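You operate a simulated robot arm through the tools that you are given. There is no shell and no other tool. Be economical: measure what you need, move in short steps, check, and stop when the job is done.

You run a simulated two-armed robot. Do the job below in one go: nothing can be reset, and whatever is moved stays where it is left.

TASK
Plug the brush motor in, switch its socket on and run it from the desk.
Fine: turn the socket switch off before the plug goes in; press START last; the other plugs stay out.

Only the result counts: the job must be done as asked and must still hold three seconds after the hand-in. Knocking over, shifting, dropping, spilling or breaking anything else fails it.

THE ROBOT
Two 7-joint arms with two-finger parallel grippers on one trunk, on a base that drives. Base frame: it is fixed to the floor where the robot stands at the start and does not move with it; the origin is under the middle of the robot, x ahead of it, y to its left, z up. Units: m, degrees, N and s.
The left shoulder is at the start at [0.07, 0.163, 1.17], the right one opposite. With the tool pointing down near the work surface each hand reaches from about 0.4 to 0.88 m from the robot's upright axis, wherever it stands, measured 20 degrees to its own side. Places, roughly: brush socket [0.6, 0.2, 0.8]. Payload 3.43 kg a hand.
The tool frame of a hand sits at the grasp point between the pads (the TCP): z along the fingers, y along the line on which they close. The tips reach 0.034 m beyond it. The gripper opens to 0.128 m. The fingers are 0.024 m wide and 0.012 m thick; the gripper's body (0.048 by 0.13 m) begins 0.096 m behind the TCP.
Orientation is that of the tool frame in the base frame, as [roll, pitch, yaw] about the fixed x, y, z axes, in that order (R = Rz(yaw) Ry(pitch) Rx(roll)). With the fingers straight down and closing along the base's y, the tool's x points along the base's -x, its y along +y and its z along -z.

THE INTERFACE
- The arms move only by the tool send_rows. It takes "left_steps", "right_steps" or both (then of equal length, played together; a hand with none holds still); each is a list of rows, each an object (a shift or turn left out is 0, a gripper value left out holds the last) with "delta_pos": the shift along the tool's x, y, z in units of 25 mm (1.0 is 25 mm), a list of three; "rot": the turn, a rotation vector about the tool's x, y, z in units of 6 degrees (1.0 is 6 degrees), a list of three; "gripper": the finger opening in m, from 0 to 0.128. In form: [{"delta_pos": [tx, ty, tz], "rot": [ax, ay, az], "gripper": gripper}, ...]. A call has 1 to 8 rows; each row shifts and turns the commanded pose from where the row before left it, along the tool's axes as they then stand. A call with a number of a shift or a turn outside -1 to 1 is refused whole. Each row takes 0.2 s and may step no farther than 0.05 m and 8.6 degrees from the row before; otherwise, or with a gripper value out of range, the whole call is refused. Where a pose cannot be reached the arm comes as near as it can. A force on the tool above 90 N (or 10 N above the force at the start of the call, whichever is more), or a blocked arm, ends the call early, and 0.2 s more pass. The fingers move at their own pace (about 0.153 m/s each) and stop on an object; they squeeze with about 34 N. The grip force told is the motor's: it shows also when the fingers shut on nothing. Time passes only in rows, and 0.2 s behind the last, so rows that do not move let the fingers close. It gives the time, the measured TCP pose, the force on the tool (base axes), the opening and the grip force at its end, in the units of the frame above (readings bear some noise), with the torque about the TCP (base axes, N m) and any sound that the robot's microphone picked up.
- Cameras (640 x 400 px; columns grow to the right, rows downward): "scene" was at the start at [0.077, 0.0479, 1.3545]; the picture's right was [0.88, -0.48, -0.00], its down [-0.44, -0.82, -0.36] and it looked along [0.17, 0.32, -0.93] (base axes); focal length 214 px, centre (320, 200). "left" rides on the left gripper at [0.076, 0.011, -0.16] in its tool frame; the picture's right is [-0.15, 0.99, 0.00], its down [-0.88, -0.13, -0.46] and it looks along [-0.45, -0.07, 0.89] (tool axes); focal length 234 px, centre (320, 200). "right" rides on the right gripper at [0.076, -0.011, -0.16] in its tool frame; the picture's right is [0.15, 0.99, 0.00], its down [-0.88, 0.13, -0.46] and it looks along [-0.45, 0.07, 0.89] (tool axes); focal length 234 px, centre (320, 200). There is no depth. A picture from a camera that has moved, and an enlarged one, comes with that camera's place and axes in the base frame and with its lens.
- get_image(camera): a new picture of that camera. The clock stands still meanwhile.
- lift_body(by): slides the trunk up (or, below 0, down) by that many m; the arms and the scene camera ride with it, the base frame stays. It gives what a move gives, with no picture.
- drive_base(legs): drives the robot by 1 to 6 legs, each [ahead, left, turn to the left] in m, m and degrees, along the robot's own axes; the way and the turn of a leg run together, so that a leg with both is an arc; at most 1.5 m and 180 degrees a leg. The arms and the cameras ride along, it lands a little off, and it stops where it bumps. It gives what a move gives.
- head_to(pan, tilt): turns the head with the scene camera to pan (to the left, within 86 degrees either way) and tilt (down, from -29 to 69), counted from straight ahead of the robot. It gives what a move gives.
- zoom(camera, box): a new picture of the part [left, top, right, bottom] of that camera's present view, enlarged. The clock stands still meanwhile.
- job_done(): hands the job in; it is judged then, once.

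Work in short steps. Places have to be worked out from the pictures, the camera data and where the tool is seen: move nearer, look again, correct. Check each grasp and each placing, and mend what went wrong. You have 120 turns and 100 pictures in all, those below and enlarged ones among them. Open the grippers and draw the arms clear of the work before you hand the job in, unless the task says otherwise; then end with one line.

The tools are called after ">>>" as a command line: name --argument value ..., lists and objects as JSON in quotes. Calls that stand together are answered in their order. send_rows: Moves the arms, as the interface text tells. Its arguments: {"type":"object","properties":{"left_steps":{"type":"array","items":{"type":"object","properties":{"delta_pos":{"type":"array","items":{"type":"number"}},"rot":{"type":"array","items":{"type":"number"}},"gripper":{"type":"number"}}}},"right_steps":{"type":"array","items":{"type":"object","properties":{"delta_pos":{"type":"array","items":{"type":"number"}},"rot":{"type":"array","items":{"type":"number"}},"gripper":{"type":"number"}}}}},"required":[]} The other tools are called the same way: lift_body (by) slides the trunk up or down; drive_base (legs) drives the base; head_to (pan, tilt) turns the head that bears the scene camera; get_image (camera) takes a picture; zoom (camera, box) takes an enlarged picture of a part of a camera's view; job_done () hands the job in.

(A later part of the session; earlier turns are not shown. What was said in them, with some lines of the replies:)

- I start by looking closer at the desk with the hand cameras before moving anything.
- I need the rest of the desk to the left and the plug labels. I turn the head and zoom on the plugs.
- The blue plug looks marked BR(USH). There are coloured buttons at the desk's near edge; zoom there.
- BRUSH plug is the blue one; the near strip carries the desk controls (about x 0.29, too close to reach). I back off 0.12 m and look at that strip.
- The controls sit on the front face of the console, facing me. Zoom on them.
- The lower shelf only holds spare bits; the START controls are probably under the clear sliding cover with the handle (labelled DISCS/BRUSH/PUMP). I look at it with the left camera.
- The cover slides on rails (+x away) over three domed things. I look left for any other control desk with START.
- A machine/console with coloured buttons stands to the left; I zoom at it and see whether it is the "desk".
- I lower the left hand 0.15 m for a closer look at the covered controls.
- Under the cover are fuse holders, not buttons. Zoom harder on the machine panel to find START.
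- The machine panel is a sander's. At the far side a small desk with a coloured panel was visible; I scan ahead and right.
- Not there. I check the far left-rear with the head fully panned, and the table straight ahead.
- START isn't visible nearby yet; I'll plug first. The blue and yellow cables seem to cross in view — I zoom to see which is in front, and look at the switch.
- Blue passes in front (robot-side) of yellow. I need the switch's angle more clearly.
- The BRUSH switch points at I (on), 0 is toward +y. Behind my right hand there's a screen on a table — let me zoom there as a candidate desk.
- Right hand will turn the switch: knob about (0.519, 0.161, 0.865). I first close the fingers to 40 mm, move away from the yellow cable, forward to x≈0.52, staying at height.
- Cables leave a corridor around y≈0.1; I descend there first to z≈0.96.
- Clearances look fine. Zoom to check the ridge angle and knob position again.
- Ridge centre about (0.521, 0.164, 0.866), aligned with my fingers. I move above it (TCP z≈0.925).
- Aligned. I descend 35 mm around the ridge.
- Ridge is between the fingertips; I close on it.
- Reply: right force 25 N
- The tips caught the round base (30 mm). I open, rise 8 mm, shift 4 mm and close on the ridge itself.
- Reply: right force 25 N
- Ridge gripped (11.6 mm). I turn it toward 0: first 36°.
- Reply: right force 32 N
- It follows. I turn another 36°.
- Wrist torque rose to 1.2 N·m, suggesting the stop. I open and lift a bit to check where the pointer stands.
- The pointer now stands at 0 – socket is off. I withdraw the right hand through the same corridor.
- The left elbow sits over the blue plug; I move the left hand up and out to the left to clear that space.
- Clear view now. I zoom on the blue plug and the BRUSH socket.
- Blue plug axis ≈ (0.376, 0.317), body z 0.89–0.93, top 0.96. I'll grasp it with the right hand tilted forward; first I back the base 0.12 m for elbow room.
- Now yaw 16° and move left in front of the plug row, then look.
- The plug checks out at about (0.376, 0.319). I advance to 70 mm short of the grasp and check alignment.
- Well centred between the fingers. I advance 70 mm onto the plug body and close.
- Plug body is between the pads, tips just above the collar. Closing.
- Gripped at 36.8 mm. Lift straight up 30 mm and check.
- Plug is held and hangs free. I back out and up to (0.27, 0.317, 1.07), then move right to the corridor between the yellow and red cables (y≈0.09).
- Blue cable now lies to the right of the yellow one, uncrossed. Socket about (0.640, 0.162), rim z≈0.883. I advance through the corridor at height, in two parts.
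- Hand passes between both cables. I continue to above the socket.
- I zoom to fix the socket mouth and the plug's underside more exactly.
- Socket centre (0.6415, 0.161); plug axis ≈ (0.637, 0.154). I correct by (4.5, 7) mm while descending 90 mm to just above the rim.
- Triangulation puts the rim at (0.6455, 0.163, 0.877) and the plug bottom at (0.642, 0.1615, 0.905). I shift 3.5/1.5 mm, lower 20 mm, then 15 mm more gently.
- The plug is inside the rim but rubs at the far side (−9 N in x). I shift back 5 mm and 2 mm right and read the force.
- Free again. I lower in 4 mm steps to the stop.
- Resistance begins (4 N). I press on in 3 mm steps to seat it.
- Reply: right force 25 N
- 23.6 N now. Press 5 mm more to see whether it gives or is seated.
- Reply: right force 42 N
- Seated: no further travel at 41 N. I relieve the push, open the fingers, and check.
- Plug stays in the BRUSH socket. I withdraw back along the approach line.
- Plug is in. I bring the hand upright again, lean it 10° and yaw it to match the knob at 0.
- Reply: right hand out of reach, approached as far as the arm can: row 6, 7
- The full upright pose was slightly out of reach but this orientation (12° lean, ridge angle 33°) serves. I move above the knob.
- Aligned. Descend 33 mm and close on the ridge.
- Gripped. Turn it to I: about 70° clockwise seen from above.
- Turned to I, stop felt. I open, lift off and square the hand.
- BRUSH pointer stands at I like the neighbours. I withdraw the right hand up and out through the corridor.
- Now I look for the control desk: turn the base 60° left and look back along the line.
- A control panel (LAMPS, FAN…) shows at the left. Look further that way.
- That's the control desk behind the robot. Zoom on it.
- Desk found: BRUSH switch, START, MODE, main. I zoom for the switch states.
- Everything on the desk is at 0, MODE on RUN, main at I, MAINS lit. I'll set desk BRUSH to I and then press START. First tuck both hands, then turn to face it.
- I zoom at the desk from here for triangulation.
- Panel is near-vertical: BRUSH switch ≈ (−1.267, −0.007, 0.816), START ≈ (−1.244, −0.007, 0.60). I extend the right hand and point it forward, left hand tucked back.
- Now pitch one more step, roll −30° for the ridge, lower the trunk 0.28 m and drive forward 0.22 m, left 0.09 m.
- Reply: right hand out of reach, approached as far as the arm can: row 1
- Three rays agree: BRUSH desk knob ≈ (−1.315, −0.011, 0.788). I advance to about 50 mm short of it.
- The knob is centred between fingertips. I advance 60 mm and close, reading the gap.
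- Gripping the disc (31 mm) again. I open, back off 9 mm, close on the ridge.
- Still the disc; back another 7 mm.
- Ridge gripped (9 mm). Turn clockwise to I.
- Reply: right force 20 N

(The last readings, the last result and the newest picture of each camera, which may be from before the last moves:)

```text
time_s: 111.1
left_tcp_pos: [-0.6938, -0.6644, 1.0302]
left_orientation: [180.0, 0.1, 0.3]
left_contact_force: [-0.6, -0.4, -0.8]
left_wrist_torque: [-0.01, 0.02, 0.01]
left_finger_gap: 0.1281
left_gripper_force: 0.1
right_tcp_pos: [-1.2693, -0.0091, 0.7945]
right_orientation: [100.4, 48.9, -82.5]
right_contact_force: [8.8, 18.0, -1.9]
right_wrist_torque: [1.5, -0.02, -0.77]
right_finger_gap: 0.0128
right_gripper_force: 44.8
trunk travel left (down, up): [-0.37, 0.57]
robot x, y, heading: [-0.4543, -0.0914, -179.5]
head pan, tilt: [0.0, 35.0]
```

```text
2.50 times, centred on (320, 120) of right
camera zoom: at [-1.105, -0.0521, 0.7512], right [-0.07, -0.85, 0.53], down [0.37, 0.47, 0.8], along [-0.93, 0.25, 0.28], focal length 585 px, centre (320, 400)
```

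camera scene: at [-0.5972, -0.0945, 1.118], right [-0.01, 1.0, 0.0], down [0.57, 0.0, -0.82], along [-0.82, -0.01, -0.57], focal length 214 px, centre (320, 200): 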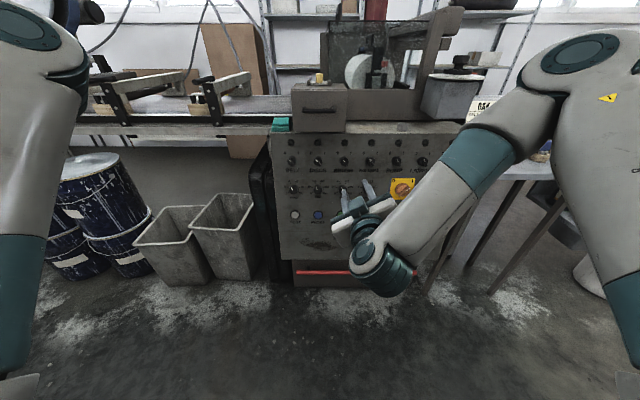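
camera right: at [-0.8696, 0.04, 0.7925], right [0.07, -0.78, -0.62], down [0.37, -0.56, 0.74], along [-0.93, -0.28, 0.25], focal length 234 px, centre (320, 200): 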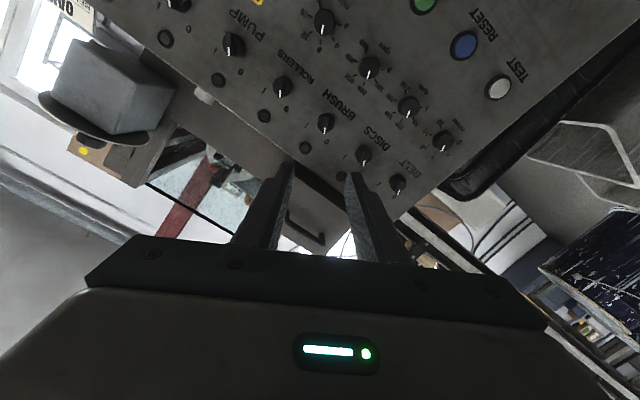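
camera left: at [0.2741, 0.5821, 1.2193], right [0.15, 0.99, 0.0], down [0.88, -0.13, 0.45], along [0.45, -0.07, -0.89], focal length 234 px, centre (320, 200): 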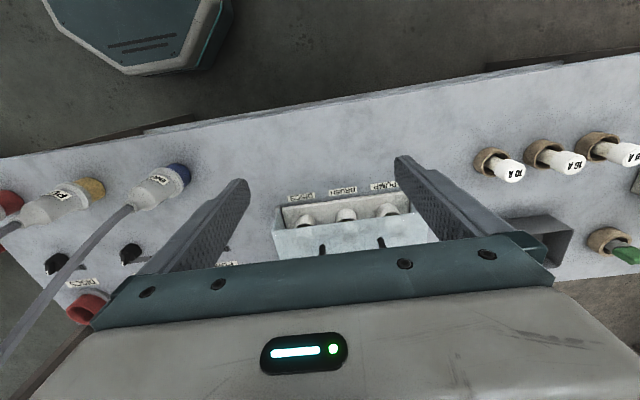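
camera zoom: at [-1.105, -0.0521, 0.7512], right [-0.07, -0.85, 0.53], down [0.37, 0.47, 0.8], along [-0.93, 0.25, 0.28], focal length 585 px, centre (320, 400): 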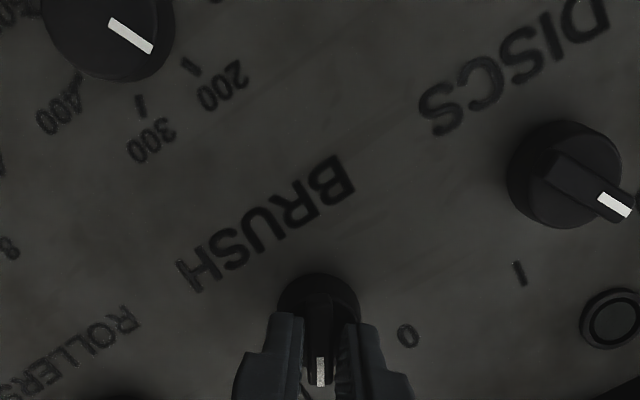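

BRUSH switch on the desk is at I, stop felt. I release, back off 0.1 m, square up and lower the trunk for START ≈ (−1.285, −0.0115, 0.563).

>>> send_rows --right_steps '[{"gripper": 0.045}, {}, {"delta_pos": [0, 0, -1]}, {"delta_pos": [0, 0, -1]}, {"delta_pos": [0, 0, -1]}, {"delta_pos": [0, 0, -1]}, {"gripper": 0.0}]'

>>> send_rows --right_steps '[{"rot": [0, 0, -1]}, {"rot": [0, 0, -1]}, {"rot": [0, 0, -1]}, {"rot": [0, 0, -1]}, {"rot": [0, 0, -1]}, {"rot": [0, 0, -1]}]'

>>> lift_body --by -0.22

>>> get_image --camera "right"

>>> get_image --camera "scene"

```text
time_s: 112.7
left_tcp_pos: [-0.6966, -0.6664, 1.029]
left_orientation: [179.9, 0.0, 0.3]
left_contact_force: [0.4, 0.8, -0.6]
left_wrist_torque: [-0.01, 0.0, 0.03]
left_finger_gap: 0.1279
left_gripper_force: 0.0
right_tcp_pos: [-1.1717, -0.0124, 0.8067]
right_orientation: [100.2, 49.0, -82.3]
right_contact_force: [0.3, -0.1, 0.5]
right_wrist_torque: [0.0, 0.01, 0.0]
right_finger_gap: 0.0003
right_gripper_force: 32.9
trunk travel left (down, up): [-0.37, 0.57]
robot x, y, heading: [-0.4591, -0.0921, -179.9]
head pan, tilt: [0.0, 35.0]
```

```text
time_s: 114.1
left_tcp_pos: [-0.6947, -0.6662, 1.0299]
left_orientation: [-180.0, -0.1, 0.3]
left_contact_force: [-0.3, -0.4, -0.4]
left_wrist_torque: [0.01, -0.02, 0.0]
left_finger_gap: 0.128
left_gripper_force: 0.1
right_tcp_pos: [-1.1705, -0.0097, 0.8069]
right_orientation: [147.1, 82.0, -33.3]
right_contact_force: [0.4, 0.4, 0.1]
right_wrist_torque: [0.03, 0.01, 0.01]
right_finger_gap: 0.0
right_gripper_force: 33.2
trunk travel left (down, up): [-0.37, 0.57]
robot x, y, heading: [-0.4568, -0.0888, -179.8]
head pan, tilt: [0.0, 35.0]
```

```text
time_s: 116.5
left_tcp_pos: [-0.695, -0.6652, 0.8091]
left_orientation: [-179.9, 0.1, 0.3]
left_contact_force: [-0.2, 0.5, 0.0]
left_wrist_torque: [0.03, -0.02, 0.0]
left_finger_gap: 0.1279
left_gripper_force: 0.1
right_tcp_pos: [-1.171, -0.0122, 0.5874]
right_orientation: [146.3, 81.9, -34.0]
right_contact_force: [0.1, -0.3, 0.1]
right_wrist_torque: [-0.02, 0.02, 0.01]
right_finger_gap: 0.0
right_gripper_force: 32.9
trunk travel left (down, up): [-0.15, 0.79]
robot x, y, heading: [-0.4645, -0.0905, -179.6]
head pan, tilt: [0.0, 35.0]
```

```text
8 pictures are left
camera right: at [-1.004, -0.007, 0.5313], right [0.01, -1.0, -0.07], down [0.35, -0.06, 0.94], along [-0.94, -0.03, 0.35], focal length 234 px, centre (320, 200)
```

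right: 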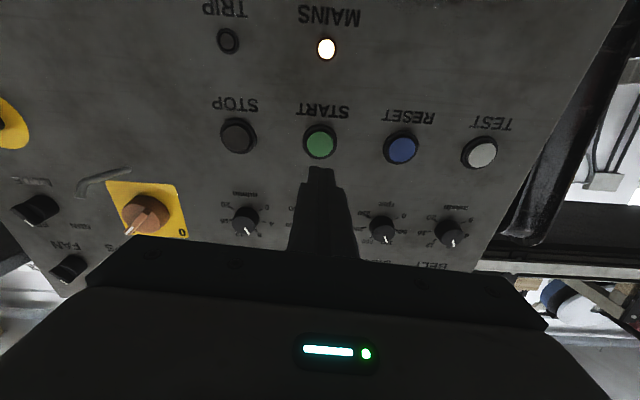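

```text
7 pictures are left
camera scene: at [-0.5962, -0.0941, 0.8983], right [-0.01, 1.0, 0.0], down [0.57, 0.0, -0.82], along [-0.82, -0.01, -0.57], focal length 214 px, centre (320, 200)
```

scene: 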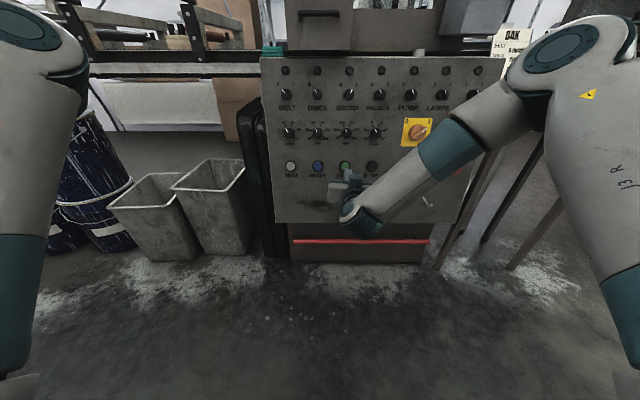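

START ray agrees. I shift down 11 mm and advance 65 mm toward it.

>>> send_rows --right_steps '[{"delta_pos": [0.15, 0, 0.87]}, {"delta_pos": [0.15, 0, 0.87]}, {"delta_pos": [0.15, 0, 0.87]}, {}]'

>>> zoom --camera "right" --box '[240, 80, 400, 200]'

```text
time_s: 117.5
left_tcp_pos: [-0.695, -0.6652, 0.8092]
left_orientation: [180.0, 0.0, 0.4]
left_contact_force: [0.8, 0.2, 0.3]
left_wrist_torque: [0.01, -0.02, -0.01]
left_finger_gap: 0.1283
left_gripper_force: 0.1
right_tcp_pos: [-1.2358, -0.0132, 0.5694]
right_orientation: [147.3, 81.8, -33.2]
right_contact_force: [0.7, 0.4, 0.2]
right_wrist_torque: [-0.02, 0.0, -0.02]
right_finger_gap: 0.0
right_gripper_force: 32.9
trunk travel left (down, up): [-0.15, 0.79]
robot x, y, heading: [-0.4565, -0.0945, -179.4]
head pan, tilt: [0.0, 35.0]
```

```text
3.33 times, centred on (320, 140) of right
camera zoom: at [-1.0688, -0.0091, 0.5128], right [0.0, -1.0, -0.07], down [0.35, -0.06, 0.94], along [-0.94, -0.03, 0.34], focal length 781 px, centre (320, 400)
```

zoom: 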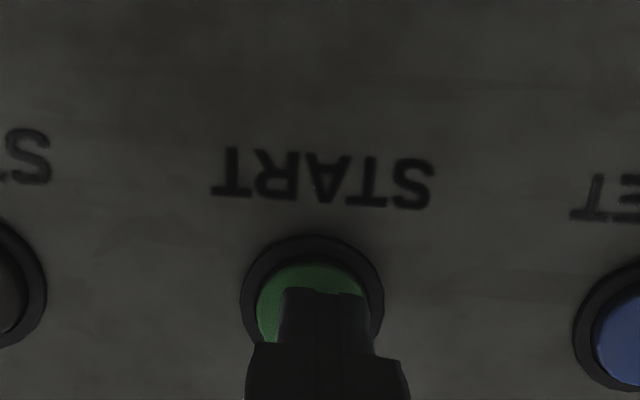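

Fingertip faces the green cap. I press in small steps.

>>> send_rows --right_steps '[{"delta_pos": [0, -0.1, 0.3]}, {"delta_pos": [0, 0, 0.2]}, {"delta_pos": [0, 0, 0.15]}, {"delta_pos": [0, 0, 0.15]}, {}]'

```text
time_s: 118.7
left_tcp_pos: [-0.693, -0.6656, 0.81]
left_orientation: [180.0, 0.2, 0.2]
left_contact_force: [0.9, -0.8, 0.1]
left_wrist_torque: [-0.02, 0.01, 0.01]
left_finger_gap: 0.128
left_gripper_force: 0.2
right_tcp_pos: [-1.2512, -0.011, 0.5666]
right_orientation: [149.1, 81.5, -31.8]
right_contact_force: [59.3, 6.7, -3.0]
right_wrist_torque: [-0.15, -1.07, -0.15]
right_finger_gap: 0.0
right_gripper_force: 33.2
trunk travel left (down, up): [-0.15, 0.79]
robot x, y, heading: [-0.4549, -0.0904, -179.6]
head pan, tilt: [0.0, 35.0]
heard: click
```

A click was heard. I back off and check the desk lamps.

>>> send_rows --right_steps '[{"delta_pos": [0, 0, -0.8]}, {"delta_pos": [0, 0, -1]}, {"delta_pos": [0, 0, -1]}, {"delta_pos": [0, 0, -1]}, {"delta_pos": [0, 0, -1]}, {}]'

>>> zoom --camera "scene" --box '[255, 40, 495, 220]'

```text
time_s: 120.0
left_tcp_pos: [-0.6954, -0.6658, 0.8099]
left_orientation: [179.9, 0.1, 0.3]
left_contact_force: [-0.3, 0.0, 0.3]
left_wrist_torque: [0.02, 0.01, 0.0]
left_finger_gap: 0.1279
left_gripper_force: 0.0
right_tcp_pos: [-1.1358, -0.0096, 0.5818]
right_orientation: [146.3, 82.0, -34.1]
right_contact_force: [0.0, -0.2, 0.7]
right_wrist_torque: [0.01, 0.02, -0.05]
right_finger_gap: 0.0001
right_gripper_force: 33.6
trunk travel left (down, up): [-0.15, 0.79]
robot x, y, heading: [-0.4572, -0.0916, -179.6]
head pan, tilt: [0.0, 35.0]
```

```text
2.22 times, centred on (375, 130) of scene
camera zoom: at [-0.5962, -0.0941, 0.8982], right [-0.01, 1.0, 0.0], down [0.57, 0.0, -0.82], along [-0.82, -0.01, -0.57], focal length 477 px, centre (198, 356)
```

zoom: 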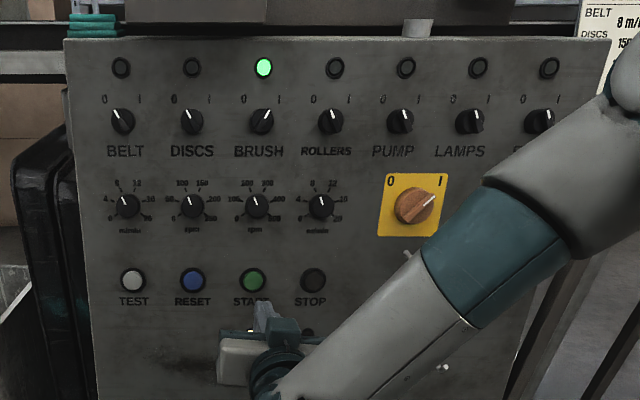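

The BRUSH lamp is green: the motor runs. I open the gripper and draw the arm clear.

>>> send_rows --right_steps '[{"delta_pos": [0, 0, -1], "gripper": 0.1}, {"delta_pos": [0, 0, -1]}, {"delta_pos": [0, 0, -1]}, {"delta_pos": [0, 0, -1]}, {"delta_pos": [0, 0, -1]}, {"delta_pos": [0, 0, -1]}, {}, {}]'

>>> zoom --camera "scene" --box '[255, 40, 495, 220]'

```text
time_s: 121.8
left_tcp_pos: [-0.6955, -0.6662, 0.8097]
left_orientation: [179.9, 0.0, 0.3]
left_contact_force: [-0.1, 0.1, 0.1]
left_wrist_torque: [-0.03, 0.0, 0.01]
left_finger_gap: 0.1279
left_gripper_force: 0.1
right_tcp_pos: [-1.0148, -0.0312, 0.5935]
right_orientation: [146.3, 81.8, -34.0]
right_contact_force: [0.5, -0.5, -0.3]
right_wrist_torque: [0.01, 0.03, -0.02]
right_finger_gap: 0.1
right_gripper_force: 0.1
right hand out of reach, approached as far as the arm can: row 5, 6
trunk travel left (down, up): [-0.15, 0.79]
robot x, y, heading: [-0.4584, -0.0929, -179.5]
head pan, tilt: [0.0, 35.0]
```

```text
2.22 times, centred on (375, 130) of scene
camera zoom: at [-0.5963, -0.0941, 0.8982], right [-0.01, 1.0, 0.0], down [0.57, 0.0, -0.82], along [-0.82, -0.01, -0.57], focal length 477 px, centre (198, 356)
```

zoom: 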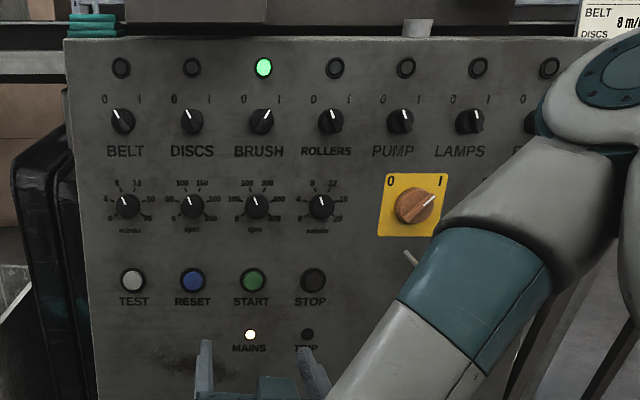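

The BRUSH lamp stays green, there's no trip and both hands are clear, so I hand the job in.

>>> job_done

```text
The job is handed in.
```

The brush motor is plugged into its BRUSH socket and the socket is switched on. START was pressed last, with a click heard, and the desk's BRUSH lamp is green with no trip. The socket was off while the plug went in, and the other two plugs stayed out.
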